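You operate a simulated robot arm through the tools that you are given. There is no shell and no other tool. Be economical: measure what you need, move in short steps, check, and stop when the job is done.

You run a simulated two-armed robot. Do the job below in one go: nothing can be reset, and whatever is moved stays where it is left.

Task
Hold the accessory tray steady and press the pale tamper into its nest.
Fine: the tamper goes in the wide nest at the end; fit the white cup in the middle nest too.
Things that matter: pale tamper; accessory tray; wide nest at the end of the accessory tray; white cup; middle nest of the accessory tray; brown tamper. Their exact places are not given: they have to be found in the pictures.

The check looks at the end state, three seconds after you hand in, the way a careful person would. Anything else that was tipped, shoved, dropped, spilled or broken makes it a failure.

Robot
Two 6-joint arms with two-finger parallel grippers on one trunk, on a base that drives. Base frame: it is fixed to the floor where the robot stands at the start and does not move with it; the origin is under the middle of the robot, x ahead of it, y to its left, z up. Lengths are in m, angles in rad, forces in N, time in s.
The left shoulder is at the start at [0.07, 0.166, 1.445], the right one opposite. With the tool pointing down near the work surface each hand reaches from about 0.32 to 0.76 m from the robot's upright axis, wherever it stands, measured 20 degrees to its own side. Places, roughly: wide nest at the end of the accessory tray [0.5, -0.1, 0.8]; middle nest of the accessory tray [0.5, -0.2, 0.8]. Payload 3.91 kg a hand.
The tool frame of a hand sits at the grasp point between the pads (the TCP): z along the fingers, y along the line on which they close. The tips reach 0.03 m beyond it. Largest opening 0.11 m; finger width 0.02, thickness 0.01; the body of the gripper, 0.048 by 0.112 m, starts 0.055 m behind the TCP.
Orientation is that of the tool frame in the base frame, as a unit quaternion [w, x, y, z]. With the fingers straight down and closing along the base's y, the tool's x points along the base's -x, its y along +y and its z along -z.

Tools
- The arms move only by the tool arm_command. It takes "left_series", "right_series" or both (then of equal length, played together; a hand with none holds still); each is a list of rows, each a list of 7 numbers: the turn, a rotation vector about the tool's x, y, z in units of 4 degrees (1.0 is 4 degrees), then the shift along the tool's x, y, z in units of 20 mm (1.0 is 20 mm), then the finger opening in m, from 0 to 0.11. In form: [[rx, ry, rz, dx, dy, dz, claw], ...]. A call has 1 to 12 rows; each row shifts and turns the commanded pose from where the row before left it, along the tool's axes as they then stand. A call with a number of a shift or a turn outside -1 to 1 is refused whole. Each row takes 0.2 s and may step no farther than 0.05 m and 0.15 rad from the row before; otherwise, or with a gripper value out of range, the whole call is refused. A pose out of reach is approached as far as the arm can. The call stops where the force on the tool passes 40 N (or 10 N more than at its start, if that is more) or the arm is blocked; 0.2 s more then pass. Each finger travels about 0.108 m/s and halts on what it meets, pressing with about 44 N; the grip force reading is that of the motor and also rises with nothing between the fingers. The clock runs only during rows and for 0.2 s after the last one: add rows that do not move to give the fingers time. The reply holds the time, the measured pose of the TCP, the force on the tool along the base axes, the opening and the grip force, in the units named above and with some noise.
- Cameras (640 x 400 px; columns grow to the right, rows downward): "scene" is now at [0.1106, -0.0175, 1.6348]; the picture's right is [-0.28, -0.96, 0.00], its down [-0.85, 0.25, -0.46] and it looks along [0.44, -0.13, -0.89] (base axes); focal length 294 px, centre (320, 200). "left" rides on the left gripper at [0.077, -0.007, -0.115] in its tool frame; the picture's right is [0.09, 1.00, 0.00], its down [-0.80, 0.07, -0.59] and it looks along [-0.59, 0.05, 0.80] (tool axes); focal length 270 px, centre (320, 200). "right" rides on the right gripper at [0.077, 0.007, -0.114] in its tool frame; the picture's right is [-0.09, 1.00, 0.00], its down [-0.80, -0.07, -0.59] and it looks along [-0.59, -0.05, 0.80] (tool axes); focal length 270 px, centre (320, 200).
- grab_frame(camera): a new picture of that camera. The clock stands still meanwhile.
- lift_body(by): slides the trunk up (or, below 0, down) by that many m; the arms and the scene camera ride with it, the base frame stays. It gives what a move gives, with no picture.
- steer(legs): drives the robot by 1 to 6 legs, each [ahead, left, turn to the left] in m, m and rad, along the robot's own axes; the way and the turn of a leg run together, so that a leg with both is an arc; at most 1.5 m and 3.142 rad a leg. The arms and the cameras ride along, it lands a little off, and it stops where it bumps. It gives what a move gives.
- turn_head(pan, tilt): turns the head with the scene camera to pan (to the left, within 1.501 rad either way) and tilt (down, from -0.506 to 1.204), counted from straight ahead of the robot. It gives what a move gives.
- probe_pixels(camera, pixels): for up to 12 pixels [column, row] of the newest picture of that camera ("zoom" is the newest enlarged one), the place [x, y, z] in the base frame of the surface seen there, good to about 0.002 m. The clock stands still meanwhile.
- zoom(camera, box): a new picture of the part [left, top, right, bottom] of that camera's present view, enlarged. The clock stands still meanwhile.
- finish_job(): hands the job in; it is judged then, once.

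Work in short steps. Measure before you move; look again where a grasp or a placing could have gone wrong, and mend it. You have 80 turns and 58 pictures in all, those below and enlarged ones among them. Open the grippers and draw the arms clear of the work before you hand the job in, unless the task says otherwise; then end with one line.

The tools are called after ">>>" by a JSON object that holds its "fn" and its "kwargs". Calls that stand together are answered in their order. arm_command: Moves the arms, as the interface text tells. Its arguments: {"type":"object","properties":{"left_series":{"type":"array"},"right_series":{"type":"array"}},"required":[]} The other tools are called the same way: lift_body (by) slides the trunk up or down; steer (legs) drives the base; turn_head (pan, tilt) turns the head that bears the scene camera; grab_frame (camera) takes a picture; probe_pixels (camera, pixels) gives the place of the surface under pixels of a picture; zoom (camera, box) takes an enlarged picture of a part of a camera's view; finish_job () hands the job in.

At the start:

```text
time_s: 0.0
left_position: [0.6656, 0.1904, 1.0756]
left_tcp_rot: [0.002, -0.001, 1.0, 0.001]
left_force: [-0.4, 0.7, 0.8]
left_opening: 0.11
left_finger_force: 0.2
right_position: [0.571, -0.3918, 1.0273]
right_tcp_rot: [0.0, 0.0, 1.0, 0.0]
right_force: [0.0, -0.1, 0.5]
right_opening: 0.1098
right_finger_force: 0.0
trunk travel left (down, up): [-0.94, 0.0]
robot x, y, heading: [0.0013, -0.0031, -0.0]
head pan, tilt: [-0.286, 1.093]
```

scene: 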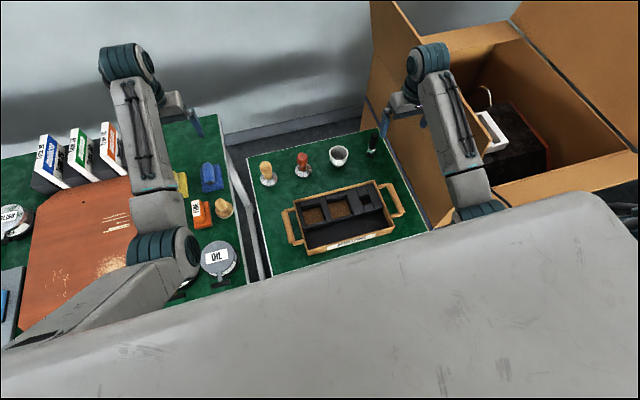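
right: 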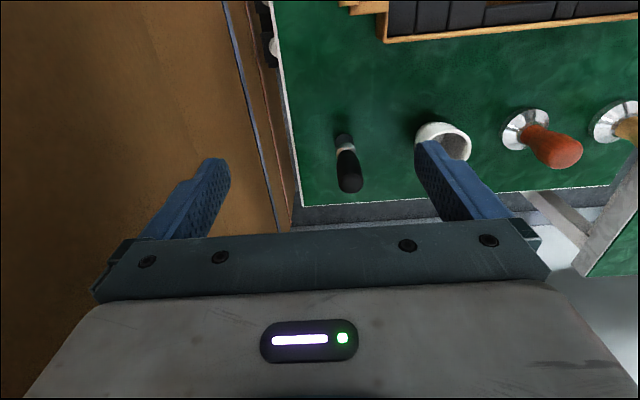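
left: 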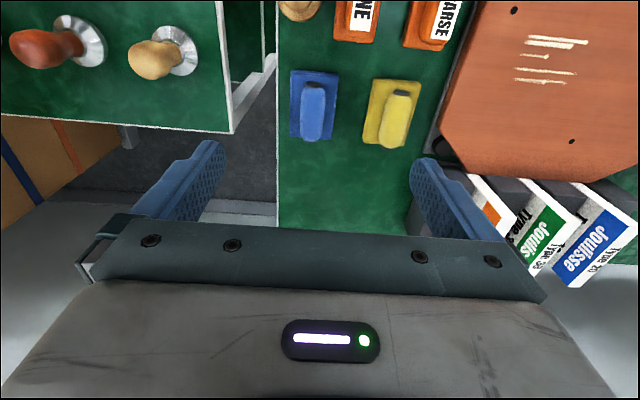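

The scene shows the tray around (340,215), pale tamper at (267,172), brown at (303,163), white cup at (338,155). I enlarge that area to measure it.

>>> {"fn": "zoom", "kwargs": {"camera": "scene", "box": [240, 130, 420, 260]}}

```text
3.08 times, centred on (330, 195) of scene
```

zoom: 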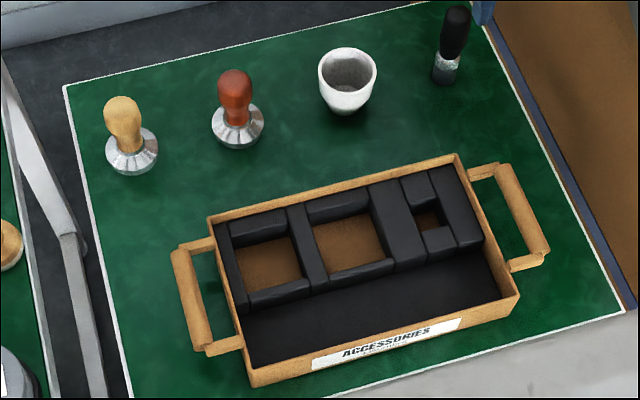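

The wide nest is the left one at zoom (268,265), the middle one at (348,243). I measure nest edges, tray, tamper and cup.

>>> {"fn": "probe_pixels", "kwargs": {"camera": "zoom", "pixels": [[270, 268], [350, 245], [238, 252], [290, 236], [248, 300], [308, 285], [318, 226], [372, 214], [332, 275], [390, 262], [213, 218], [455, 157]]}}

>>> {"fn": "probe_pixels", "kwargs": {"camera": "zoom", "pixels": [[122, 105], [125, 135], [132, 168], [110, 150], [156, 148], [233, 78], [347, 50], [346, 112], [320, 72], [375, 72], [350, 85], [185, 300]]}}

>>> {"fn": "probe_pixels", "kwargs": {"camera": "zoom", "pixels": [[305, 240], [258, 220], [280, 297], [335, 203], [365, 268], [395, 225], [225, 255], [252, 378], [516, 295], [525, 215], [180, 200], [190, 340]]}}

```text
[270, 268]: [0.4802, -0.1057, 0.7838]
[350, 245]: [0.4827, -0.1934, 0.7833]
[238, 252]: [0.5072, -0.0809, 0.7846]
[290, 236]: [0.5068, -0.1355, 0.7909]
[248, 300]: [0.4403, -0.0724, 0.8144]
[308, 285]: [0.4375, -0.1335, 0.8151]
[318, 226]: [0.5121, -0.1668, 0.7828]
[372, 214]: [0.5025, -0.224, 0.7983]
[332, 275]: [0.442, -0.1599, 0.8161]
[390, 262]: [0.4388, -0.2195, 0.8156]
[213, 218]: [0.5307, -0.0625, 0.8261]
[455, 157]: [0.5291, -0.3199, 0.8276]
```

```text
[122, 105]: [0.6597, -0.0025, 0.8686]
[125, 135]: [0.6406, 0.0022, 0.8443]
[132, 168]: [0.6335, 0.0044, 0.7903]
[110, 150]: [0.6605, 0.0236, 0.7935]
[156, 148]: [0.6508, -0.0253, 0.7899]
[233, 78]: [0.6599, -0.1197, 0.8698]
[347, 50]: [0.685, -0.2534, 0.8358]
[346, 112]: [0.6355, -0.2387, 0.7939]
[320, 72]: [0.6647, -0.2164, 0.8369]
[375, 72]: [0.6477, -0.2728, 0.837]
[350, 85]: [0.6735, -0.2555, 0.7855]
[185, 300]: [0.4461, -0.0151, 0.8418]
```

```text
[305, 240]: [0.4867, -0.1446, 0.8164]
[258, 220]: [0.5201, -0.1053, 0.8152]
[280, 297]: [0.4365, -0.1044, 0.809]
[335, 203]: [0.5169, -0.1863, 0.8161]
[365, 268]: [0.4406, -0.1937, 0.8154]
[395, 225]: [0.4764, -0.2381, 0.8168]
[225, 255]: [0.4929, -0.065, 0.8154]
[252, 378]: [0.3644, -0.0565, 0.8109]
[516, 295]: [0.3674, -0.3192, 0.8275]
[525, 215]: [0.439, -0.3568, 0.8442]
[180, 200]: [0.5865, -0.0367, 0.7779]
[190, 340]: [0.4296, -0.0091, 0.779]
```

Tray is axis-aligned; wide nest spans about x 0.445–0.51, y −0.135…−0.075; tamper stands near (0.655, 0.0). I bring the left hand above the tamper, and the right hand above the tray's right handle (y≈−0.357), staying high.

>>> {"fn": "arm_command", "kwargs": {"left_series": [[0, 0, 0, 0.05, -0.95, 0.2, 0.07], [0, 0, 0, 0.05, -0.95, 0.2, 0.07], [0, 0, 0, 0.05, -0.95, 0.2, 0.07], [0, 0, 0, 0.05, -0.95, 0.2, 0.07], [0, 0, 0, 0.05, -0.95, 0.2, 0.07], [0, 0, 0, 0.05, -0.95, 0.2, 0.07], [0, 0, 0, 0.05, -0.95, 0.2, 0.07], [0, 0, 0, 0.05, -0.95, 0.2, 0.07], [0, 0, 0, 0.05, -0.95, 0.2, 0.07], [0, 0, 0, 0.05, -0.95, 0.2, 0.07]], "right_series": [[0, 0, 0, 0.65, 0.17, 0, 0.07], [0, 0, 0, 0.65, 0.17, 0, 0.07], [0, 0, 0, 0.65, 0.17, 0, 0.07], [0, 0, 0, 0.65, 0.17, 0, 0.07], [0, 0, 0, 0.65, 0.17, 0, 0.07], [0, 0, 0, 0.65, 0.17, 0, 0.07], [0, 0, 0, 0.65, 0.17, 0, 0.07], [0, 0, 0, 0.65, 0.17, 0, 0.07], [0, 0, 0, 0.65, 0.17, 0, 0.07], [0, 0, 0, 0.65, 0.17, 0, 0.07]]}}

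>>> {"fn": "grab_frame", "kwargs": {"camera": "left"}}

>>> {"fn": "grab_frame", "kwargs": {"camera": "right"}}

>>> {"fn": "grab_frame", "kwargs": {"camera": "scene"}}

```text
time_s: 2.2
left_position: [0.6683, 0.053, 1.0213]
left_tcp_rot: [0.001, -0.021, 0.999, 0.026]
left_force: [0.0, 0.2, 0.2]
left_opening: 0.07
left_finger_force: 0.0
left hand out of reach, approached as far as the arm can: row 10
right_position: [0.4393, -0.36, 1.0253]
right_tcp_rot: [0.002, 0.0, 1.0, 0.001]
right_force: [0.3, -0.6, -1.0]
right_opening: 0.0701
right_finger_force: 0.0
trunk travel left (down, up): [-0.94, 0.0]
robot x, y, heading: [-0.0, -0.0004, -0.002]
head pan, tilt: [-0.286, 1.093]
```

```text
53 pictures are left
```

left: 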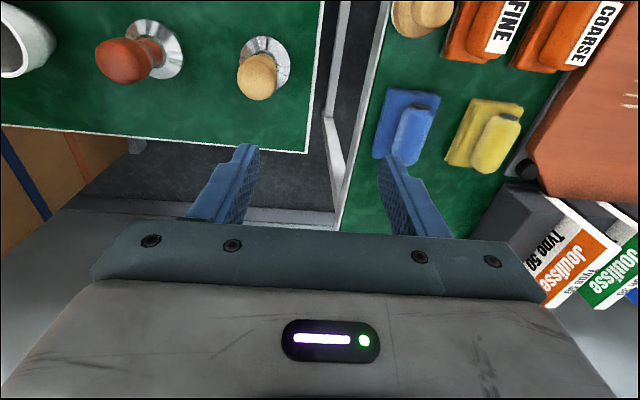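

```text
52 pictures are left
```

right: 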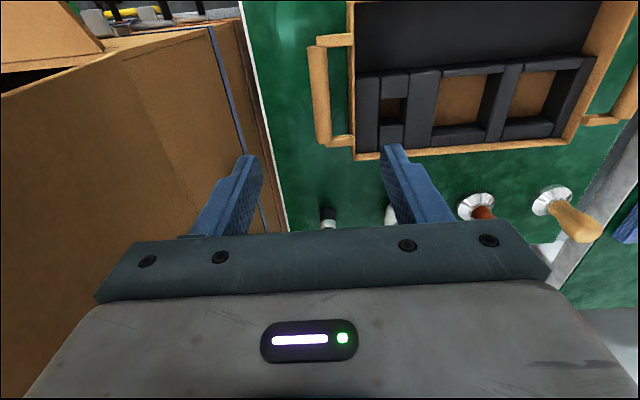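

```text
51 pictures are left
```

scene: 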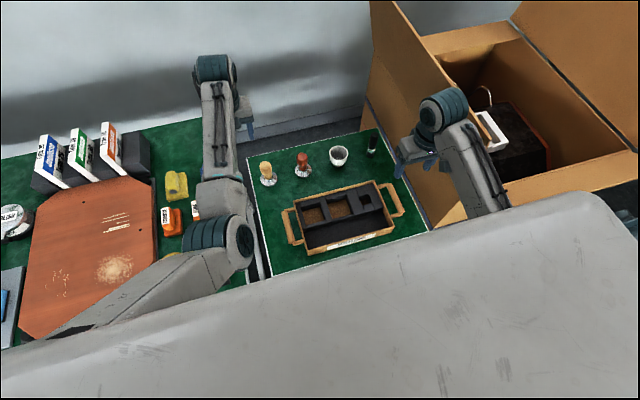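

The left hand hits its reach limit at y≈0.05, so moving the base to the right would help. I check how much room there is beside the box (scene) before driving.

>>> {"fn": "probe_pixels", "kwargs": {"camera": "scene", "pixels": [[374, 5], [425, 45], [366, 100], [430, 215], [445, 222], [540, 195], [560, 190], [625, 158], [520, 15], [400, 120], [440, 185], [515, 200]]}}

>>> {"fn": "probe_pixels", "kwargs": {"camera": "right", "pixels": [[319, 95], [345, 90], [325, 50], [210, 30], [205, 100], [100, 60], [240, 20], [285, 225], [250, 100], [170, 50], [20, 95], [343, 138]]}}

>>> {"fn": "turn_head", "kwargs": {"pan": -0.9, "tilt": 0.9}}

>>> {"fn": "grab_frame", "kwargs": {"camera": "scene"}}

```text
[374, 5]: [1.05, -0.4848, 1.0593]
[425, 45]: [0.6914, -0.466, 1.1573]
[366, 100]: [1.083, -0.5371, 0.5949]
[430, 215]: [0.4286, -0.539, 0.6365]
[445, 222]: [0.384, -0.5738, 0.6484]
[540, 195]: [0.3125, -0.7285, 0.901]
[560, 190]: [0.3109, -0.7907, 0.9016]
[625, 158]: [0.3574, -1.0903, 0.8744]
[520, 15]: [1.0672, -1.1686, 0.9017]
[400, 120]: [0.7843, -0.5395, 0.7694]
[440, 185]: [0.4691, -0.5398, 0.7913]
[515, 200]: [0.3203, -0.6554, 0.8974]
```

```text
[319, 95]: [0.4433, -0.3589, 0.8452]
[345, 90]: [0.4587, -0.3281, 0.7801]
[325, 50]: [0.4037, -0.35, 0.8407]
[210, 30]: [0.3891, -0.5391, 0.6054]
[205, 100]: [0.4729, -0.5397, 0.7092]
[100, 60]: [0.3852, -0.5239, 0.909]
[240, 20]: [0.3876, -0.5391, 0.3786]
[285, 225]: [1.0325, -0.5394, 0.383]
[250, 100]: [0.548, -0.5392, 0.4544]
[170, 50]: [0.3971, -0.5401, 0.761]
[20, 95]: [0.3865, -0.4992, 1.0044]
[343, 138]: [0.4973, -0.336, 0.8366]
```

```text
time_s: 3.2
left_position: [0.6707, 0.0512, 1.0247]
left_tcp_rot: [0.003, -0.019, 1.0, 0.023]
left_force: [0.0, -0.2, -0.2]
left_opening: 0.0699
left_finger_force: 0.0
right_position: [0.441, -0.3586, 1.0254]
right_tcp_rot: [0.001, 0.0, 1.0, 0.001]
right_force: [0.0, 0.0, -0.4]
right_opening: 0.07
right_finger_force: 0.1
trunk travel left (down, up): [-0.94, 0.0]
robot x, y, heading: [0.0001, -0.0008, -0.001]
head pan, tilt: [-0.901, 0.901]
```

```text
50 pictures are left
```

scene: 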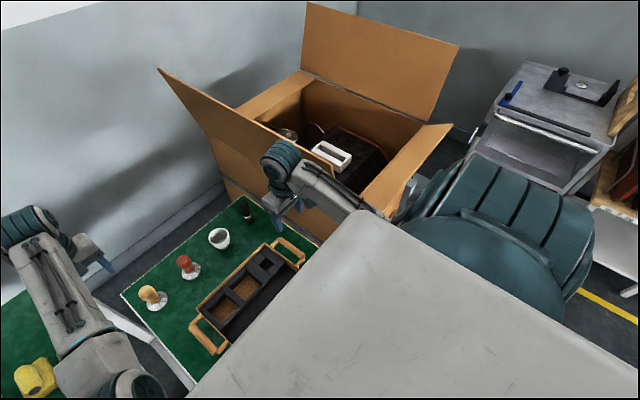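

The box flap leans to y≈−0.47 at z≈1.16, so I retract the right hand a little first. Then I turn the base right, which puts the tamper on the left hand's good side.

>>> {"fn": "arm_command", "kwargs": {"right_series": [[0, 0, 0, 0.6, 0.6, -0.6, 0.07], [0, 0, 0, 0.6, 0.6, -0.6, 0.07], [0, 0, 0, 0.6, 0.6, -0.6, 0.07], [0, 0, 0, 0.6, 0.6, -0.6, 0.07], [0, 0, 0, 0.6, 0.6, -0.6, 0.07]]}}

>>> {"fn": "probe_pixels", "kwargs": {"camera": "scene", "pixels": [[410, 195], [400, 215], [560, 290], [430, 180], [420, 130], [380, 180], [170, 75], [300, 90], [450, 130], [305, 5], [570, 230], [215, 375]]}}

```text
time_s: 4.4
left_position: [0.6701, 0.0513, 1.0271]
left_tcp_rot: [0.005, -0.019, 1.0, 0.024]
left_force: [-0.1, -0.2, 0.3]
left_opening: 0.0701
left_finger_force: 0.1
right_position: [0.3608, -0.3446, 1.0439]
right_tcp_rot: [0.002, 0.0, 1.0, 0.002]
right_force: [-0.8, -0.6, -0.1]
right_opening: 0.0698
right_finger_force: 0.0
right hand out of reach, approached as far as the arm can: row 1, 2, 3, 4, 5
trunk travel left (down, up): [-0.94, 0.0]
robot x, y, heading: [0.0006, 0.0006, -0.006]
head pan, tilt: [-0.901, 0.901]
```

```text
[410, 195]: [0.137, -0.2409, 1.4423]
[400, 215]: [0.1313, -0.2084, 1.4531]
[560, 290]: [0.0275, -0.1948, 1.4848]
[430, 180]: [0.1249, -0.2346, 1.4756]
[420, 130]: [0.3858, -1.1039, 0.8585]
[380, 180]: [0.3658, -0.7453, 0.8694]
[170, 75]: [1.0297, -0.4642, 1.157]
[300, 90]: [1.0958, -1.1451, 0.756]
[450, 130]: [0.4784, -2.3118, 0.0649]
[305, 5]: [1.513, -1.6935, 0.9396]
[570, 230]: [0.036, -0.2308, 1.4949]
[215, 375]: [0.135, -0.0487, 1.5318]
```

Arms hang from shoulders at z≈1.45, well above the box. I back 0.06, turn right 0.45 rad, and look.

>>> {"fn": "steer", "kwargs": {"legs": [[-0.06, 0, 0], [0, 0, -0.45]]}}

>>> {"fn": "turn_head", "kwargs": {"pan": 0.2, "tilt": 1.05}}

>>> {"fn": "grab_frame", "kwargs": {"camera": "scene"}}

```text
time_s: 6.7
left_position: [0.5661, -0.2505, 1.0271]
left_tcp_rot: [0.009, 0.207, 0.978, 0.021]
left_force: [0.4, -0.7, 0.1]
left_opening: 0.0698
left_finger_force: 0.1
right_position: [0.1141, -0.4679, 1.0428]
right_tcp_rot: [0.001, 0.226, 0.974, 0.001]
right_force: [-0.2, 0.4, -0.6]
right_opening: 0.0699
right_finger_force: 0.1
trunk travel left (down, up): [-0.94, 0.0]
robot x, y, heading: [-0.0618, -0.0026, -0.456]
head pan, tilt: [-0.901, 0.901]
```

```text
time_s: 8.0
left_position: [0.5671, -0.2481, 1.0271]
left_tcp_rot: [0.011, 0.206, 0.978, 0.023]
left_force: [0.6, -0.6, 0.4]
left_opening: 0.07
left_finger_force: 0.0
right_position: [0.113, -0.4685, 1.0446]
right_tcp_rot: [0.002, 0.226, 0.974, 0.002]
right_force: [0.7, 0.6, 0.2]
right_opening: 0.07
right_finger_force: 0.0
trunk travel left (down, up): [-0.94, 0.0]
robot x, y, heading: [-0.059, -0.0007, -0.456]
head pan, tilt: [0.201, 1.051]
```

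```text
49 pictures are left
```

scene: 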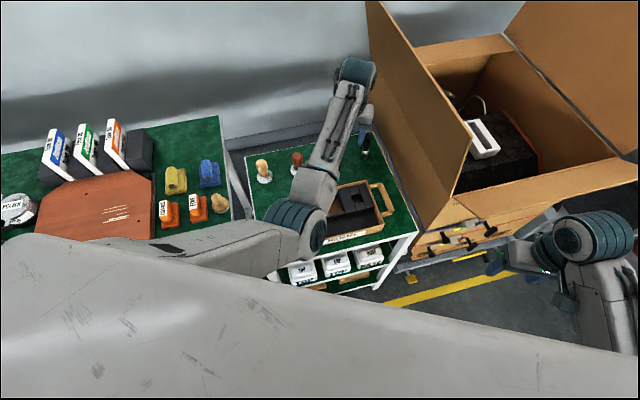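

The base turned without trouble: now at (−0.06, 0), heading −0.456. I move the left hand toward the tamper along its own left (tool y) and check what pose results.

>>> {"fn": "arm_command", "kwargs": {"left_series": [[0, 0, 0, 0.12, 0.9, 0, 0.08], [0, 0, 0, 0.12, 0.9, 0, 0.08], [0, 0, 0, 0.12, 0.9, 0, 0.08], [0, 0, 0, 0.12, 0.9, 0, 0.08], [0, 0, 0, 0.12, 0.9, 0, 0.08], [0, 0, 0, 0.12, 0.9, 0, 0.08], [0, 0, 0, 0.12, 0.9, 0, 0.08], [0, 0, 0, 0.12, 0.9, 0, 0.08], [0, 0, 0, 0.12, 0.9, 0, 0.08], [0, 0, 0, 0.12, 0.9, 0, 0.08], [0, 0, 0, 0.12, 0.9, 0, 0.08], [0, 0, 0, 0, 0, 0, 0.08]]}}

>>> {"fn": "grab_frame", "kwargs": {"camera": "left"}}

>>> {"fn": "zoom", "kwargs": {"camera": "scene", "box": [230, 120, 430, 270]}}

```text
time_s: 10.6
left_position: [0.6198, -0.0599, 1.0368]
left_tcp_rot: [0.011, 0.206, 0.978, 0.022]
left_force: [1.1, -0.7, -1.4]
left_opening: 0.0802
left_finger_force: 0.0
right_position: [0.113, -0.468, 1.0446]
right_tcp_rot: [0.002, 0.226, 0.974, 0.001]
right_force: [0.8, -0.3, -0.5]
right_opening: 0.0698
right_finger_force: 0.1
trunk travel left (down, up): [-0.94, 0.0]
robot x, y, heading: [-0.0598, 0.0033, -0.456]
head pan, tilt: [0.201, 1.051]
```

```text
48 pictures are left
```

left: 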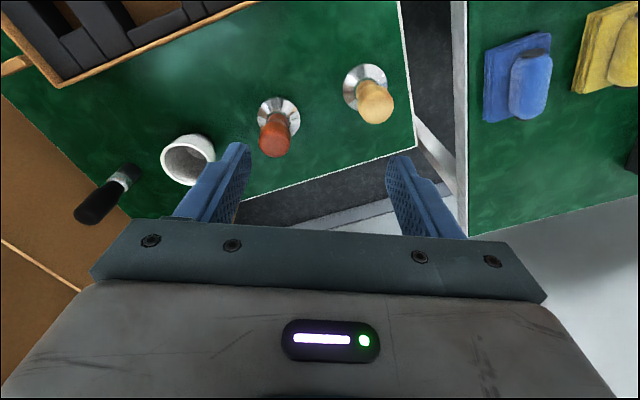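

```text
2.67 times, centred on (330, 195) of scene
```

zoom: 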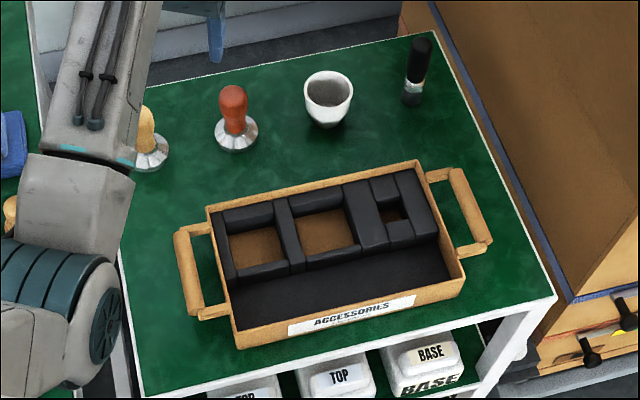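

Motions follow the measured pose. I probe the pale tamper in the left view (base rim around (365,85), handle (375,102)) to get its centre.

>>> {"fn": "probe_pixels", "kwargs": {"camera": "left", "pixels": [[345, 88], [355, 68], [372, 66], [385, 78], [350, 102], [375, 102], [378, 115], [367, 86], [374, 95], [162, 155], [190, 135], [215, 158]]}}

>>> {"fn": "zoom", "kwargs": {"camera": "left", "box": [320, 40, 420, 140]}}

```text
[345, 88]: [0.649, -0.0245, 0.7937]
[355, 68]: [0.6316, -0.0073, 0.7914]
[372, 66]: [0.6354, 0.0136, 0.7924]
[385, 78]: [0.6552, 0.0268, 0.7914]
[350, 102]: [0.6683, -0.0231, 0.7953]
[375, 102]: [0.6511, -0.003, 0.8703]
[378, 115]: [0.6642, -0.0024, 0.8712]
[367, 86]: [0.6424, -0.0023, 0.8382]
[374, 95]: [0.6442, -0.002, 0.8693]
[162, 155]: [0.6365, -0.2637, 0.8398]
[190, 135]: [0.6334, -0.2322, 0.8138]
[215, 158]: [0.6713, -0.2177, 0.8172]
```

```text
4.00 times, centred on (370, 90) of left
```

zoom: 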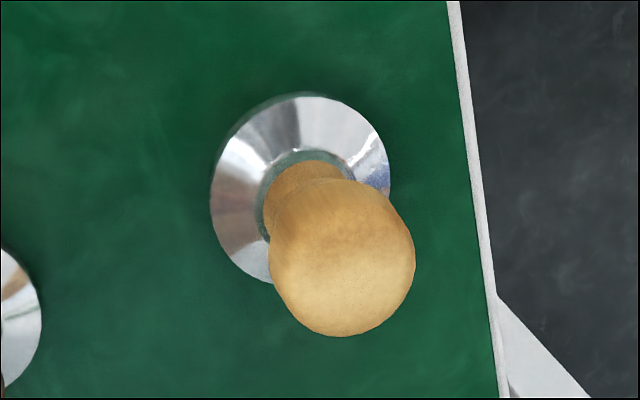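

Tamper centre fits at (0.657, 0.000), base radius ≈0.0265, knob top z≈0.872. I straighten the small tool tilt and move above it to z≈0.98.

>>> {"fn": "arm_command", "kwargs": {"left_series": [[0.68, 0.18, 0, 0, 0, 0, 0.08], [0, 0, 0, -0.12, 0.875, 0.71, 0.08], [0, 0, 0, -0.12, 0.875, 0.71, 0.08], [0, 0, 0, -0.12, 0.875, 0.71, 0.08], [0, 0, 0, -0.12, 0.875, 0.71, 0.08], [0, 0, 0, 0, 0, 0, 0.08]]}}

>>> {"fn": "grab_frame", "kwargs": {"camera": "left"}}

```text
time_s: 12.0
left_position: [0.657, 0.0018, 0.9786]
left_tcp_rot: [-0.001, 0.208, 0.978, 0.001]
left_force: [0.0, 0.1, 0.6]
left_opening: 0.0803
left_finger_force: 0.1
right_position: [0.1133, -0.4683, 1.0433]
right_tcp_rot: [0.003, 0.225, 0.974, 0.002]
right_force: [0.2, 1.0, -0.4]
right_opening: 0.0697
right_finger_force: 0.0
trunk travel left (down, up): [-0.94, 0.0]
robot x, y, heading: [-0.059, -0.0013, -0.45]
head pan, tilt: [0.201, 1.051]
```

```text
45 pictures are left
```

left: 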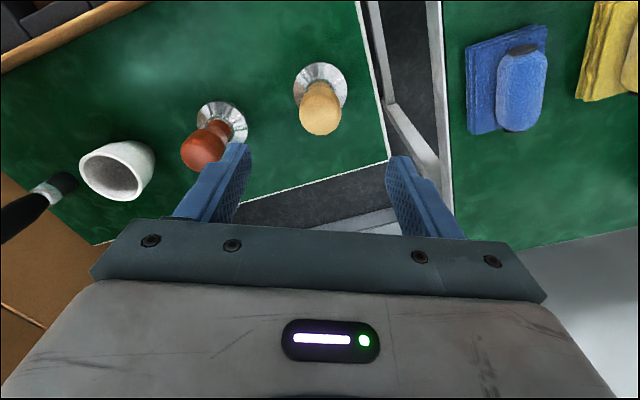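

The tool is vertical and centred over the tamper. I lower straight down to z≈0.855.

>>> {"fn": "arm_command", "kwargs": {"left_series": [[0, 0, 0, 0, 0, 0.88, 0.08], [0, 0, 0, 0, 0, 0.88, 0.08], [0, 0, 0, 0, 0, 0.88, 0.08], [0, 0, 0, 0, 0, 0.88, 0.08], [0, 0, 0, 0, 0, 0.88, 0.08], [0, 0, 0, 0, 0, 0.88, 0.08], [0, 0, 0, 0, 0, 0.88, 0.08], [0, 0, 0, 0, 0, 0, 0.08]]}}

>>> {"fn": "grab_frame", "kwargs": {"camera": "left"}}

```text
time_s: 13.8
left_position: [0.658, 0.0001, 0.8569]
left_tcp_rot: [-0.001, 0.207, 0.978, 0.0]
left_force: [0.2, -1.1, -0.2]
left_opening: 0.0798
left_finger_force: 0.1
right_position: [0.1129, -0.4676, 1.0442]
right_tcp_rot: [0.003, 0.225, 0.974, 0.001]
right_force: [0.2, -0.5, -0.1]
right_opening: 0.0702
right_finger_force: 0.0
trunk travel left (down, up): [-0.94, 0.0]
robot x, y, heading: [-0.0606, 0.0008, -0.457]
head pan, tilt: [0.201, 1.051]
```

```text
44 pictures are left
```

left: 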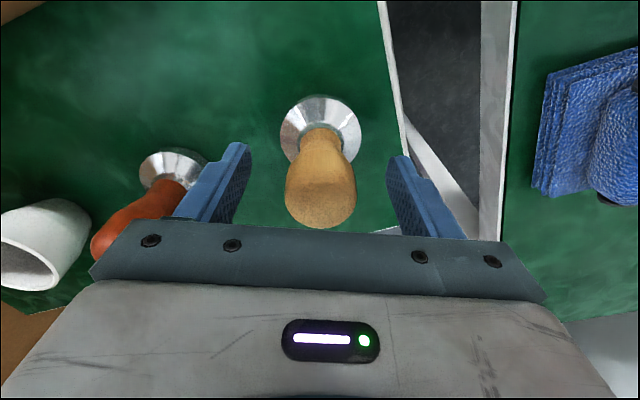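

The knob sits midway between the fingers. I close the grip on it.

>>> {"fn": "arm_command", "kwargs": {"left_series": [[0, 0, 0, 0, 0, 0, 0.05], [0, 0, 0, 0, 0, 0, 0.02], [0, 0, 0, 0, 0, 0, 0.02], [0, 0, 0, 0, 0, 0, 0.02]]}}

```text
time_s: 14.8
left_position: [0.6581, 0.0004, 0.8573]
left_tcp_rot: [-0.001, 0.207, 0.978, 0.0]
left_force: [0.2, -0.4, 0.1]
left_opening: 0.0365
left_finger_force: 43.8
right_position: [0.1138, -0.4684, 1.0452]
right_tcp_rot: [0.002, 0.226, 0.974, 0.002]
right_force: [0.4, -0.7, -0.2]
right_opening: 0.0699
right_finger_force: 0.0
trunk travel left (down, up): [-0.94, 0.0]
robot x, y, heading: [-0.0599, -0.0019, -0.459]
head pan, tilt: [0.201, 1.051]
```

The knob is held (opening 0.0365). I lift 0.1 m with the left, while the right hand heads toward the tray's right handle at height.

>>> {"fn": "arm_command", "kwargs": {"left_series": [[0, 0, 0, 0, 0, -0.3, 0.02], [0, 0, 0, 0, 0, -0.7, 0.02], [0, 0, 0, 0, 0, -1, 0.02], [0, 0, 0, 0, 0, -1, 0.02], [0, 0, 0, 0, 0, -1, 0.02], [0, 0, 0, 0, 0, -1, 0.02], [0, 0, 0, 0, 0, 0, 0.02], [0, 0, 0, 0, 0, 0, 0.02], [0, 0, 0, 0, 0, 0, 0.02], [0, 0, 0, 0, 0, 0, 0.02], [0, 0, 0, 0, 0, 0, 0.02], [0, 0, 0, 0, 0, 0, 0.02]], "right_series": [[0, 0, 0, -0.95, 0.95, 0, 0.07], [0, 0, 0, -0.95, 0.95, 0, 0.07], [0, 0, 0, -0.95, 0.95, 0, 0.07], [0, 0, 0, -0.95, 0.95, 0, 0.07], [0, 0, 0, -0.95, 0.95, 0, 0.07], [0, 0, 0, -0.95, 0.95, 0, 0.07], [0, 0, 0, -0.95, 0.95, 0, 0.07], [0, 0, 0, -0.95, 0.95, 0, 0.07], [0, 0, 0, -0.95, 0.95, 0, 0.07], [0, 0, 0, -0.95, 0.95, 0, 0.07], [0, 0, 0, -0.95, 0.95, 0, 0.07], [0, 0, 0, -0.95, 0.95, 0, 0.07]]}}

>>> {"fn": "grab_frame", "kwargs": {"camera": "left"}}

>>> {"fn": "grab_frame", "kwargs": {"camera": "scene"}}

```text
time_s: 17.4
left_position: [0.659, 0.0012, 0.955]
left_tcp_rot: [-0.002, 0.207, 0.978, 0.0]
left_force: [0.4, -0.7, -3.4]
left_opening: 0.0365
left_finger_force: 44.1
right_position: [0.3902, -0.3951, 0.9898]
right_tcp_rot: [0.001, 0.227, 0.974, 0.001]
right_force: [0.2, 0.2, 0.8]
right_opening: 0.0701
right_finger_force: 0.1
right hand out of reach, approached as far as the arm can: row 1, 2, 3, 4, 5
trunk travel left (down, up): [-0.94, 0.0]
robot x, y, heading: [-0.0601, 0.0033, -0.452]
head pan, tilt: [0.201, 1.051]
```

```text
43 pictures are left
```

left: 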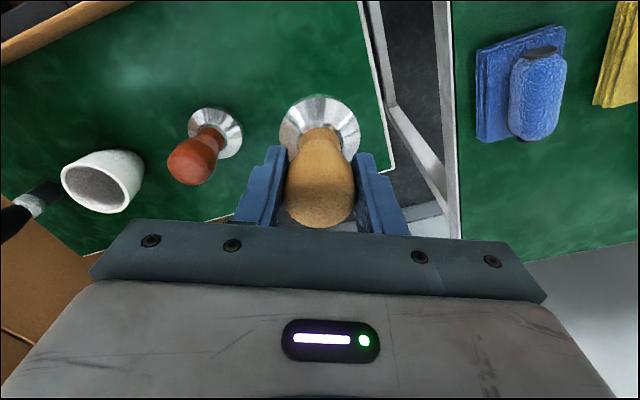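

```text
42 pictures are left
```

scene: 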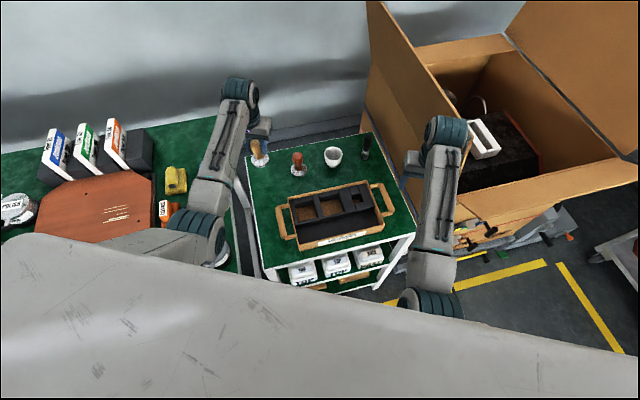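

Tamper is held upright and the tray is unobstructed at scene (335,215). I zoom in to measure the nests and right handle exactly.

>>> {"fn": "zoom", "kwargs": {"camera": "scene", "box": [270, 170, 400, 255]}}

```text
4.71 times, centred on (335, 212) of scene
```

zoom: 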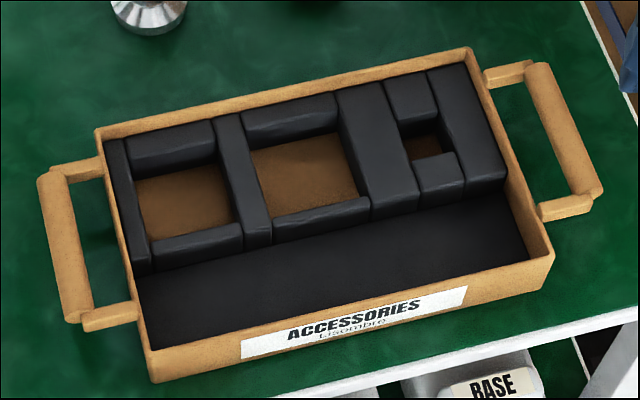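

I probe points at the foam edges that bound each nest (left strip, divider, back and front blocks) and the right handle bar.

>>> {"fn": "probe_pixels", "kwargs": {"camera": "zoom", "pixels": [[124, 150], [144, 230], [216, 140], [243, 225], [174, 160], [195, 232], [139, 205], [232, 200], [160, 237], [135, 165], [190, 195], [145, 180]]}}

>>> {"fn": "probe_pixels", "kwargs": {"camera": "zoom", "pixels": [[242, 125], [271, 215], [340, 120], [368, 195], [292, 132], [320, 208], [305, 170], [535, 75], [562, 130], [595, 190], [60, 200], [75, 310]]}}

```text
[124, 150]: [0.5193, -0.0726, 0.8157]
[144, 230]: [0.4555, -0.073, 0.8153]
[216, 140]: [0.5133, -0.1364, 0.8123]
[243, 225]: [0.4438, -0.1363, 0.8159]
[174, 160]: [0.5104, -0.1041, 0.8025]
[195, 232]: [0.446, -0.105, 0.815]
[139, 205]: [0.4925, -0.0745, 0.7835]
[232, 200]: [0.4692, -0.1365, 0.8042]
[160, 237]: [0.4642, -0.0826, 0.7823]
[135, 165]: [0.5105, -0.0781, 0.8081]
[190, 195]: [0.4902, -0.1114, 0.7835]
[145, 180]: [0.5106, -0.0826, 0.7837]
```

```text
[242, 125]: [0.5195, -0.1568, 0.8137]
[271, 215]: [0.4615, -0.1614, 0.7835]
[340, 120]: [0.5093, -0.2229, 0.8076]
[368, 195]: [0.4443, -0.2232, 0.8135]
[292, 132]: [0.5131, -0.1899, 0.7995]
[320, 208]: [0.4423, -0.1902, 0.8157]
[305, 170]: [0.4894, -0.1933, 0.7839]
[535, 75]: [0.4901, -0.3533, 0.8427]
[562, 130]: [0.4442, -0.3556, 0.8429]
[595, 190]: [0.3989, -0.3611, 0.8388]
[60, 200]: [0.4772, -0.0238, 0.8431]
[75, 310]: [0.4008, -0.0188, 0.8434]
```

Wide nest centre (0.479, −0.1055), about 0.062 square (tamper ⌀0.053); middle nest centre (0.479, −0.1915). I turn the right tool square to the tray and put it above the right handle bar (≈(0.444, −0.357, 0.843)).

>>> {"fn": "arm_command", "kwargs": {"right_series": [[0, 0, -0.93, 0, 0, 0, 0.05], [0, 0, -0.93, 0, 0, 0, 0.03], [0, 0, -0.93, 0, 0, 0, 0.03], [0, 0, -0.93, 0, 0, 0, 0.03], [0, 0, -0.93, 0, 0, 0, 0.03], [0, 0, -0.93, 0, 0, 0, 0.03], [0, 0, -0.93, 0, 0, 0, 0.03], [0, 0, 0, -0.9, 0.63, 0, 0.03], [0, 0, 0, -0.9, 0.63, 0, 0.03], [0, 0, 0, -0.9, 0.63, 0, 0.03], [0, 0, 0, 0, 0, 0, 0.03]]}}

>>> {"fn": "grab_frame", "kwargs": {"camera": "right"}}

```text
time_s: 19.8
left_position: [0.6572, 0.0007, 0.9555]
left_tcp_rot: [-0.001, 0.206, 0.978, 0.0]
left_force: [0.6, -0.4, -2.0]
left_opening: 0.0367
left_finger_force: 43.9
right_position: [0.4388, -0.3742, 0.9906]
right_tcp_rot: [-0.002, 0.007, 1.0, -0.011]
right_force: [-0.1, 0.5, 0.3]
right_opening: 0.0299
right_finger_force: 0.1
trunk travel left (down, up): [-0.94, 0.0]
robot x, y, heading: [-0.0605, -0.0009, -0.45]
head pan, tilt: [0.201, 1.051]
```

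```text
40 pictures are left
```

right: 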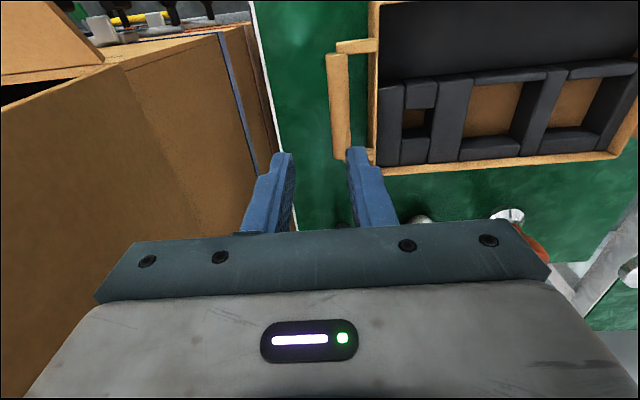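

The tool is 0.017 m short in y and slightly tilted. I probe the handle bar edges in the right view at (331,100)/(347,100) before correcting.

>>> {"fn": "probe_pixels", "kwargs": {"camera": "right", "pixels": [[330, 100], [333, 100], [339, 100], [345, 100], [348, 100], [370, 100], [373, 100], [376, 100], [337, 60], [342, 145]]}}

>>> {"fn": "arm_command", "kwargs": {"right_series": [[-0.31, -0.06, 0.2, 0, 0, 0, 0.03], [0, 0, 0, -0.13, 0.43, 0, 0.03], [0, 0, 0, -0.13, 0.43, 0, 0.03], [0, 0, 0, 0, 0, 0, 0.03]]}}

```text
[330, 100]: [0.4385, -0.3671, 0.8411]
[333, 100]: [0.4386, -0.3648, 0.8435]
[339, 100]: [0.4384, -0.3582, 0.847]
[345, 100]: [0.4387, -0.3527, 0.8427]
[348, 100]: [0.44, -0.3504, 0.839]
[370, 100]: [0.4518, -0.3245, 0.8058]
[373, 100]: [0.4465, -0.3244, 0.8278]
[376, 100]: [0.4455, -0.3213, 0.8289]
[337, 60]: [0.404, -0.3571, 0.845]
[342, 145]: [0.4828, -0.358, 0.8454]
```

```text
time_s: 20.8
left_position: [0.6588, 0.0015, 0.9554]
left_tcp_rot: [0.0, 0.207, 0.978, -0.002]
left_force: [-0.4, 0.7, -3.3]
left_opening: 0.0368
left_finger_force: 44.6
right_position: [0.4389, -0.3726, 0.9884]
right_tcp_rot: [-0.004, 0.02, 1.0, -0.011]
right_force: [-0.4, 0.6, -1.1]
right_opening: 0.03
right_finger_force: 0.0
trunk travel left (down, up): [-0.94, 0.0]
robot x, y, heading: [-0.059, -0.0011, -0.457]
head pan, tilt: [0.201, 1.051]
```

Bar spans y −0.367…−0.350 (centre −0.3585), but the hand stops at y −0.373: a reach limit at this height and yaw. I lower 0.07 m (tips still above the bar) and try again.

>>> {"fn": "arm_command", "kwargs": {"right_series": [[-0.2, 0, 0.4, 0, 0, 0.9, 0.03], [0, 0, 0, 0, 0, 0.9, 0.03], [0, 0, 0, 0, 0, 0.9, 0.03], [0, 0, 0, -0.1, 0.35, 0.3, 0.03], [0, 0, 0, -0.1, 0.35, 0, 0.03], [0, 0, 0, 0, 0, 0, 0.03]]}}

```text
time_s: 22.2
left_position: [0.6576, 0.0007, 0.9556]
left_tcp_rot: [-0.001, 0.208, 0.978, 0.0]
left_force: [0.0, -0.2, -3.7]
left_opening: 0.0367
left_finger_force: 44.4
right_position: [0.4536, -0.364, 0.9401]
right_tcp_rot: [0.006, 0.032, 0.999, -0.009]
right_force: [0.4, 0.1, 0.7]
right_opening: 0.0298
right_finger_force: 0.1
trunk travel left (down, up): [-0.94, 0.0]
robot x, y, heading: [-0.0592, 0.0014, -0.458]
head pan, tilt: [0.201, 1.051]
```

It is closer now (y −0.364). I undo the remaining yaw/tilt error and go down to z≈0.90 over the bar.

>>> {"fn": "arm_command", "kwargs": {"right_series": [[-0.25, 0.18, -0.92, 0, 0, 0, 0.032], [0, 0, 0, 0.25, 0.15, 0.9, 0.032], [0, 0, 0, 0.25, 0.15, 0.9, 0.032], [0, 0, 0, 0, 0, 0, 0.032]]}}

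>>> {"fn": "grab_frame", "kwargs": {"camera": "right"}}

```text
time_s: 23.2
left_position: [0.6574, 0.0014, 0.9557]
left_tcp_rot: [-0.001, 0.207, 0.978, 0.0]
left_force: [-0.5, 0.3, -3.3]
left_opening: 0.0364
left_finger_force: 43.7
right_position: [0.4571, -0.3584, 0.9166]
right_tcp_rot: [0.011, -0.002, 1.0, -0.001]
right_force: [-0.2, 0.3, 0.2]
right_opening: 0.0322
right_finger_force: 0.0
trunk travel left (down, up): [-0.94, 0.0]
robot x, y, heading: [-0.065, 0.0014, -0.456]
head pan, tilt: [0.201, 1.051]
```

```text
39 pictures are left
```

right: 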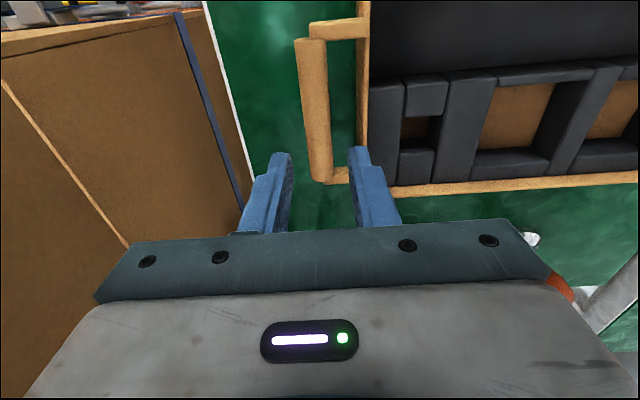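

Aligned: y −0.358, yaw ≈0. I remove the small pitch, shift to x≈0.445 and descend halfway.

>>> {"fn": "arm_command", "kwargs": {"right_series": [[0, 0.31, 0, 0.3, 0, 0.4, 0.032], [0, 0, 0, 0.3, 0, 0.6, 0.032], [0, 0, 0, 0, 0, 0.6, 0.032], [0, 0, 0, 0, 0, 0, 0.032]]}}

>>> {"fn": "grab_frame", "kwargs": {"camera": "right"}}

```text
time_s: 24.2
left_position: [0.6583, 0.001, 0.9561]
left_tcp_rot: [-0.001, 0.207, 0.978, 0.0]
left_force: [0.0, 0.1, -3.4]
left_opening: 0.0365
left_finger_force: 44.2
right_position: [0.4527, -0.3535, 0.8918]
right_tcp_rot: [0.009, -0.005, 1.0, 0.0]
right_force: [-0.2, 0.6, 0.0]
right_opening: 0.032
right_finger_force: 0.0
trunk travel left (down, up): [-0.94, 0.0]
robot x, y, heading: [-0.0598, -0.0, -0.453]
head pan, tilt: [0.201, 1.051]
```

```text
38 pictures are left
```

right: 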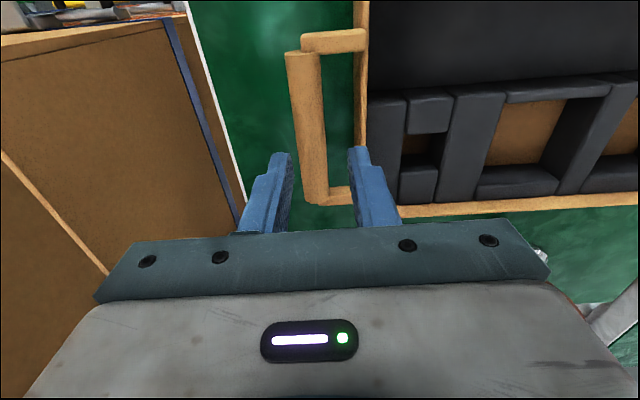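

Tips are at z≈0.862, still above the bar (0.847); y drifted to −0.3535. I correct by −5 mm in y and −8 mm in x before descending.

>>> {"fn": "arm_command", "kwargs": {"right_series": [[0, 0.25, -0.1, 0.3, -0.25, 0, 0.032], [0, 0, 0, 0, 0, 0, 0.032]]}}

```text
time_s: 24.8
left_position: [0.6577, 0.0017, 0.9569]
left_tcp_rot: [-0.001, 0.207, 0.978, -0.001]
left_force: [-0.1, 0.3, -2.7]
left_opening: 0.0364
left_finger_force: 43.7
right_position: [0.4331, -0.3517, 0.8769]
right_tcp_rot: [-0.014, -0.008, 1.0, 0.005]
right_force: [-0.5, 1.4, -0.2]
right_opening: 0.0317
right_finger_force: 0.2
trunk travel left (down, up): [-0.94, 0.0]
robot x, y, heading: [-0.0599, -0.0029, -0.455]
head pan, tilt: [0.201, 1.051]
```

The hand came down 15 mm unexpectedly (the earlier commands were catching up). I lift 20 mm and take a fresh reading before going on.

>>> {"fn": "arm_command", "kwargs": {"right_series": [[0, 0, 0, 0, 0, -1, 0.032], [0, 0, 0, 0, 0, 0, 0.032], [0, 0, 0, 0, 0, 0, 0.032]]}}

>>> {"fn": "grab_frame", "kwargs": {"camera": "scene"}}

```text
time_s: 25.6
left_position: [0.658, 0.0003, 0.9555]
left_tcp_rot: [-0.002, 0.206, 0.978, 0.0]
left_force: [0.4, -0.2, -3.1]
left_opening: 0.0371
left_finger_force: 44.0
right_position: [0.4275, -0.3576, 0.8943]
right_tcp_rot: [-0.018, -0.006, 1.0, 0.002]
right_force: [0.5, -0.4, 0.7]
right_opening: 0.032
right_finger_force: 0.2
trunk travel left (down, up): [-0.94, 0.0]
robot x, y, heading: [-0.0604, 0.0005, -0.456]
head pan, tilt: [0.201, 1.051]
```

```text
37 pictures are left
```

scene: 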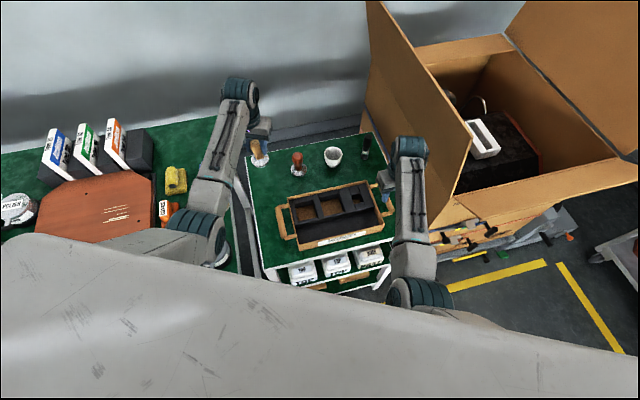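

Now y is −0.3576 and the pose is tractable; pitch is off ~2°. I correct the pitch and x.

>>> {"fn": "arm_command", "kwargs": {"right_series": [[0, -0.5, 0.15, 0, 0, 0, 0.032], [0, 0, 0, -0.5, -0.04, 0, 0.032], [0, 0, 0, 0, 0, 0, 0.032], [0, 0, 0, 0, 0, 0, 0.032]]}}

```text
time_s: 26.6
left_position: [0.6585, 0.0009, 0.957]
left_tcp_rot: [-0.002, 0.208, 0.978, -0.001]
left_force: [0.7, 0.3, -3.7]
left_opening: 0.0368
left_finger_force: 44.0
right_position: [0.425, -0.3549, 0.8791]
right_tcp_rot: [-0.012, 0.0, 1.0, 0.008]
right_force: [0.2, -0.2, -0.2]
right_opening: 0.0319
right_finger_force: 0.0
trunk travel left (down, up): [-0.94, 0.0]
robot x, y, heading: [-0.061, 0.0031, -0.453]
head pan, tilt: [0.201, 1.051]
```

The right wrist is near a limit there, so I'll reposition the base (turn left 0.15, shift right 0.05) to ease both arms. First I lift the right hand and pull the left, with the tamper, in toward the tray.

>>> {"fn": "arm_command", "kwargs": {"left_series": [[0, 0, 0, 0, 0, -0.7, 0.02], [0, 0, 0, 0.55, -0.97, -0.2, 0.02], [0, 0, 0, 0.55, -0.97, -0.2, 0.02], [0, 0, 0, 0.55, -0.97, -0.2, 0.02], [0, 0, 0, 0.55, -0.97, -0.2, 0.02], [0, 0, 0, 0.55, -0.97, -0.2, 0.02], [0, 0, 0, 0.55, -0.97, -0.2, 0.02], [0, 0, 0, 0, 0, 0, 0.02]], "right_series": [[0, 0, 0, 0, 0, -1, 0.032], [0, 0, 0, 0, 0, -1, 0.032], [0, 0, 0, 0, 0, -1, 0.032], [0, 0, 0, 0, 0, -1, 0.032], [0, 0, 0, 0, 0, -0.5, 0.032], [0, 0, 0, 0, 0, 0, 0.032], [0, 0, 0, 0, 0, 0, 0.032], [0, 0, 0, 0, 0, 0, 0.032]]}}

>>> {"fn": "steer", "kwargs": {"legs": [[0, -0.05, 0], [0, 0, 0.15]]}}

```text
time_s: 28.4
left_position: [0.5514, -0.0772, 0.9963]
left_tcp_rot: [-0.001, 0.207, 0.978, -0.001]
left_force: [0.0, 0.7, -3.0]
left_opening: 0.0367
left_finger_force: 43.5
right_position: [0.4209, -0.3725, 0.9664]
right_tcp_rot: [-0.018, 0.006, 1.0, -0.005]
right_force: [-0.1, 0.5, -0.3]
right_opening: 0.0317
right_finger_force: 0.1
trunk travel left (down, up): [-0.94, 0.0]
robot x, y, heading: [-0.0639, -0.0034, -0.457]
head pan, tilt: [0.201, 1.051]
```

```text
time_s: 30.0
left_position: [0.5347, -0.0281, 0.9966]
left_tcp_rot: [-0.002, 0.133, 0.991, -0.001]
left_force: [-0.7, 0.5, -3.5]
left_opening: 0.0365
left_finger_force: 43.8
right_position: [0.453, -0.3407, 0.9682]
right_tcp_rot: [-0.016, -0.07, 0.997, -0.006]
right_force: [-0.5, 0.7, -0.1]
right_opening: 0.0322
right_finger_force: 0.1
trunk travel left (down, up): [-0.94, 0.0]
robot x, y, heading: [-0.0814, -0.0445, -0.3]
head pan, tilt: [0.201, 1.051]
```

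Base is now at (−0.081, −0.045), heading −0.30. I square the right tool to the tray and centre it over the bar again at safe height.

>>> {"fn": "arm_command", "kwargs": {"right_series": [[-0.14, -0.47, 0.8, 0, 0, 0, 0.032], [0, 0, 0.9, 0, 0, 0, 0.032], [0, 0, 0.3, 0.22, -0.45, 0, 0.032], [0, 0, 0, 0.22, -0.45, 0, 0.032], [0, 0, 0, 0, 0, 0, 0.032], [0, 0, 0, 0, 0, 0, 0.032]]}}

```text
time_s: 31.4
left_position: [0.5351, -0.0294, 0.9957]
left_tcp_rot: [-0.001, 0.133, 0.991, -0.001]
left_force: [-0.1, -0.2, -3.4]
left_opening: 0.0366
left_finger_force: 43.4
right_position: [0.4442, -0.358, 0.9672]
right_tcp_rot: [0.0, 0.0, 1.0, 0.0]
right_force: [0.6, 0.1, -0.5]
right_opening: 0.032
right_finger_force: 0.0
trunk travel left (down, up): [-0.94, 0.0]
robot x, y, heading: [-0.083, -0.0464, -0.31]
head pan, tilt: [0.201, 1.051]
```

The right hand is now exactly over the bar and square. I descend to z≈0.885 (tips at 0.855), with a look.

>>> {"fn": "arm_command", "kwargs": {"right_series": [[0, 0, 0, 0, 0, 0.9, 0.032], [0, 0, 0, 0, 0, 0.9, 0.032], [0, 0, 0, 0, 0, 0.9, 0.032], [0, 0, 0, 0, 0, 0.9, 0.032], [0, 0, 0, 0, 0, 0.5, 0.032], [0, 0, 0, 0, 0, 0, 0.032]]}}

>>> {"fn": "grab_frame", "kwargs": {"camera": "right"}}

```text
time_s: 32.8
left_position: [0.5341, -0.0288, 0.9957]
left_tcp_rot: [-0.002, 0.132, 0.991, -0.001]
left_force: [0.3, -0.4, -3.0]
left_opening: 0.0368
left_finger_force: 43.5
right_position: [0.4457, -0.3584, 0.8871]
right_tcp_rot: [0.0, 0.0, 1.0, 0.0]
right_force: [0.0, 0.5, 0.0]
right_opening: 0.0324
right_finger_force: 0.1
trunk travel left (down, up): [-0.94, 0.0]
robot x, y, heading: [-0.0825, -0.0422, -0.301]
head pan, tilt: [0.201, 1.051]
```

```text
36 pictures are left
```

right: 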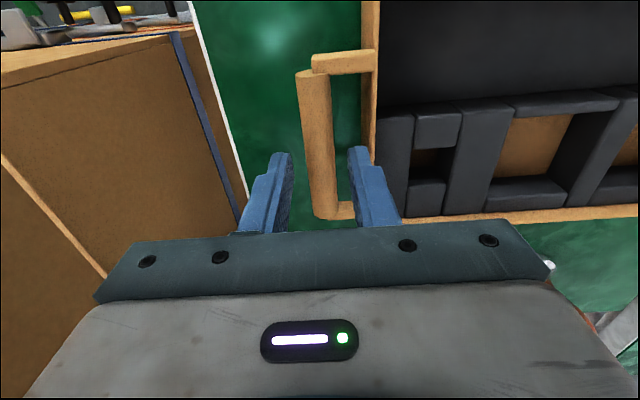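

The bar at (322,140) lies between the fingers. I go down to z≈0.845 and then close gently.

>>> {"fn": "arm_command", "kwargs": {"right_series": [[0, 0, 0, 0, 0, 0.7, 0.032], [0, 0, 0, 0, 0, 0.7, 0.032], [0, 0, 0, 0, 0, 0.7, 0.032], [0, 0, 0, 0, 0, 0, 0.032], [0, 0, 0, 0, 0, 0, 0.022], [0, 0, 0, 0, 0, 0, 0.014], [0, 0, 0, 0, 0, 0, 0.01], [0, 0, 0, 0, 0, 0, 0.01]]}}

>>> {"fn": "zoom", "kwargs": {"camera": "scene", "box": [240, 100, 440, 260]}}

```text
time_s: 34.6
left_position: [0.5342, -0.0304, 0.9954]
left_tcp_rot: [-0.001, 0.133, 0.991, -0.001]
left_force: [-0.2, -0.3, -2.7]
left_opening: 0.0369
left_finger_force: 44.1
right_position: [0.4421, -0.3577, 0.8438]
right_tcp_rot: [-0.001, 0.0, 1.0, 0.0]
right_force: [0.3, -1.7, 0.2]
right_opening: 0.0191
right_finger_force: 43.7
trunk travel left (down, up): [-0.94, 0.0]
robot x, y, heading: [-0.0822, -0.0457, -0.307]
head pan, tilt: [0.201, 1.051]
```

```text
2.50 times, centred on (340, 180) of scene
```

zoom: 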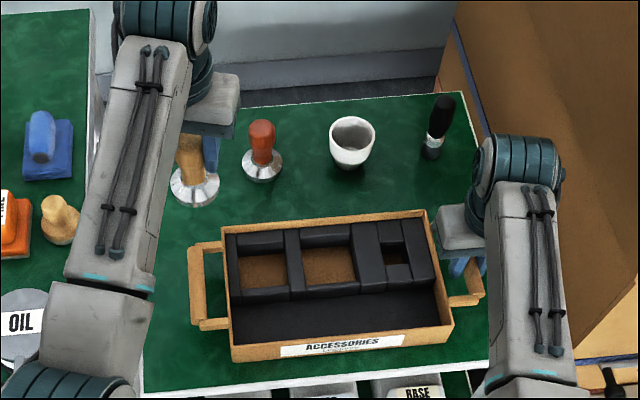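

The right hand holds the handle. I move the left hand over the wide nest at z≈0.945 and re-measure the nest.

>>> {"fn": "probe_pixels", "kwargs": {"camera": "zoom", "pixels": [[237, 262], [290, 255], [263, 245], [268, 288], [265, 268], [244, 285], [299, 255], [357, 250], [328, 244], [332, 283]]}}

>>> {"fn": "arm_command", "kwargs": {"left_series": [[0, 0, 0, 0.33, -0.883, 0, 0.02], [0, 0, 0, 0.33, -0.883, 0, 0.02], [0, 0, 0, 0.33, -0.883, 0.5, 0.02], [0, 0, 0, 0.33, -0.883, 1, 0.02], [0, 0, 0, 0.33, -0.883, 1, 0.02], [0, 0, 0, 0, 0, 0, 0.02]]}}

>>> {"fn": "grab_frame", "kwargs": {"camera": "left"}}

>>> {"fn": "zoom", "kwargs": {"camera": "scene", "box": [240, 100, 440, 260]}}

```text
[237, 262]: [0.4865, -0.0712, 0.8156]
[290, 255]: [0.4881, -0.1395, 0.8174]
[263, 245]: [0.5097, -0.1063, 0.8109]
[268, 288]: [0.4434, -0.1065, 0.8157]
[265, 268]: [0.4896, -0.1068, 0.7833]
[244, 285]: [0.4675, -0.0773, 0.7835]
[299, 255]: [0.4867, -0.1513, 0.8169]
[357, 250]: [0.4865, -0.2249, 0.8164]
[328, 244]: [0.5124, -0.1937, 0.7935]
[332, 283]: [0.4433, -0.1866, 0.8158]
```

```text
time_s: 36.0
left_position: [0.4958, -0.0751, 0.9473]
left_tcp_rot: [0.008, 0.125, 0.992, 0.023]
left_force: [0.3, 0.5, -3.7]
left_opening: 0.0367
left_finger_force: 44.2
right_position: [0.4442, -0.3584, 0.8444]
right_tcp_rot: [0.0, 0.001, 1.0, 0.001]
right_force: [-0.6, 0.7, 0.4]
right_opening: 0.0191
right_finger_force: 43.6
trunk travel left (down, up): [-0.94, 0.0]
robot x, y, heading: [-0.0799, -0.0458, -0.306]
head pan, tilt: [0.201, 1.051]
```

```text
34 pictures are left
```

left: 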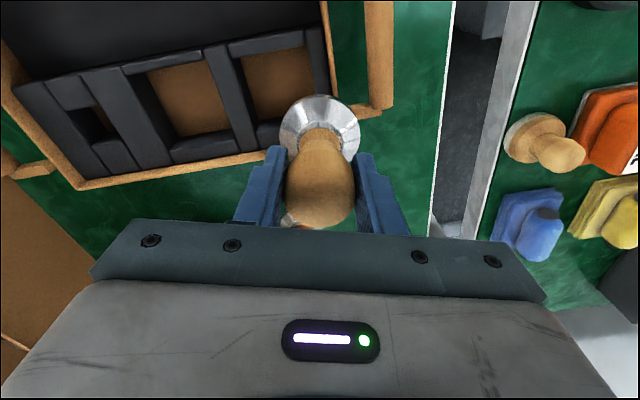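

```text
2.50 times, centred on (340, 180) of scene
```

zoom: 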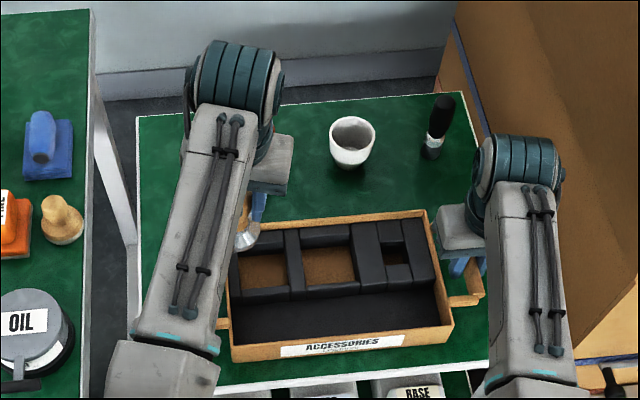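

The left hand stopped short at (0.496, −0.075) with a slight tilt. It may be slow convergence rather than a hard limit, so I wait a few rows to see.

>>> {"fn": "arm_command", "kwargs": {"left_series": [[0, 0, 0, 0, 0, 0, 0.02], [0, 0, 0, 0, 0, 0, 0.02], [0, 0, 0, 0, 0, 0, 0.02], [0, 0, 0, 0, 0, 0, 0.02]]}}

```text
time_s: 37.0
left_position: [0.4926, -0.0756, 0.9451]
left_tcp_rot: [0.005, 0.125, 0.992, 0.023]
left_force: [0.4, -0.2, -3.3]
left_opening: 0.0366
left_finger_force: 43.9
right_position: [0.4441, -0.358, 0.8445]
right_tcp_rot: [0.0, -0.001, 1.0, 0.0]
right_force: [-0.6, 0.6, 0.0]
right_opening: 0.0192
right_finger_force: 44.0
trunk travel left (down, up): [-0.94, 0.0]
robot x, y, heading: [-0.0817, -0.0476, -0.301]
head pan, tilt: [0.201, 1.051]
```

Stuck there. The knob is round, so tool yaw is free: I try turning the left tool counter-clockwise ~16° with the tilt correction to see whether the arm gains room.

>>> {"fn": "arm_command", "kwargs": {"left_series": [[0, 0, -1, 0, 0, 0, 0.02], [0, 0, -1, 0, 0, 0, 0.02], [0, 0, -1, 0, 0, 0, 0.02], [0, 0, -1, 0, 0, 0, 0.02], [0.65, 0, 0, 0, 0, 0, 0.02], [0, 0, 0, 0.2, -0.5, 0, 0.02], [0, 0, 0, 0, 0, 0, 0.02]]}}

```text
time_s: 38.6
left_position: [0.4915, -0.081, 0.9425]
left_tcp_rot: [0.01, -0.016, 1.0, 0.005]
left_force: [0.1, 0.9, -2.8]
left_opening: 0.0368
left_finger_force: 44.1
right_position: [0.4434, -0.3576, 0.8449]
right_tcp_rot: [0.0, 0.001, 1.0, 0.001]
right_force: [-0.3, 0.0, 0.4]
right_opening: 0.0193
right_finger_force: 43.8
trunk travel left (down, up): [-0.94, 0.0]
robot x, y, heading: [-0.0831, -0.0449, -0.306]
head pan, tilt: [0.201, 1.051]
```

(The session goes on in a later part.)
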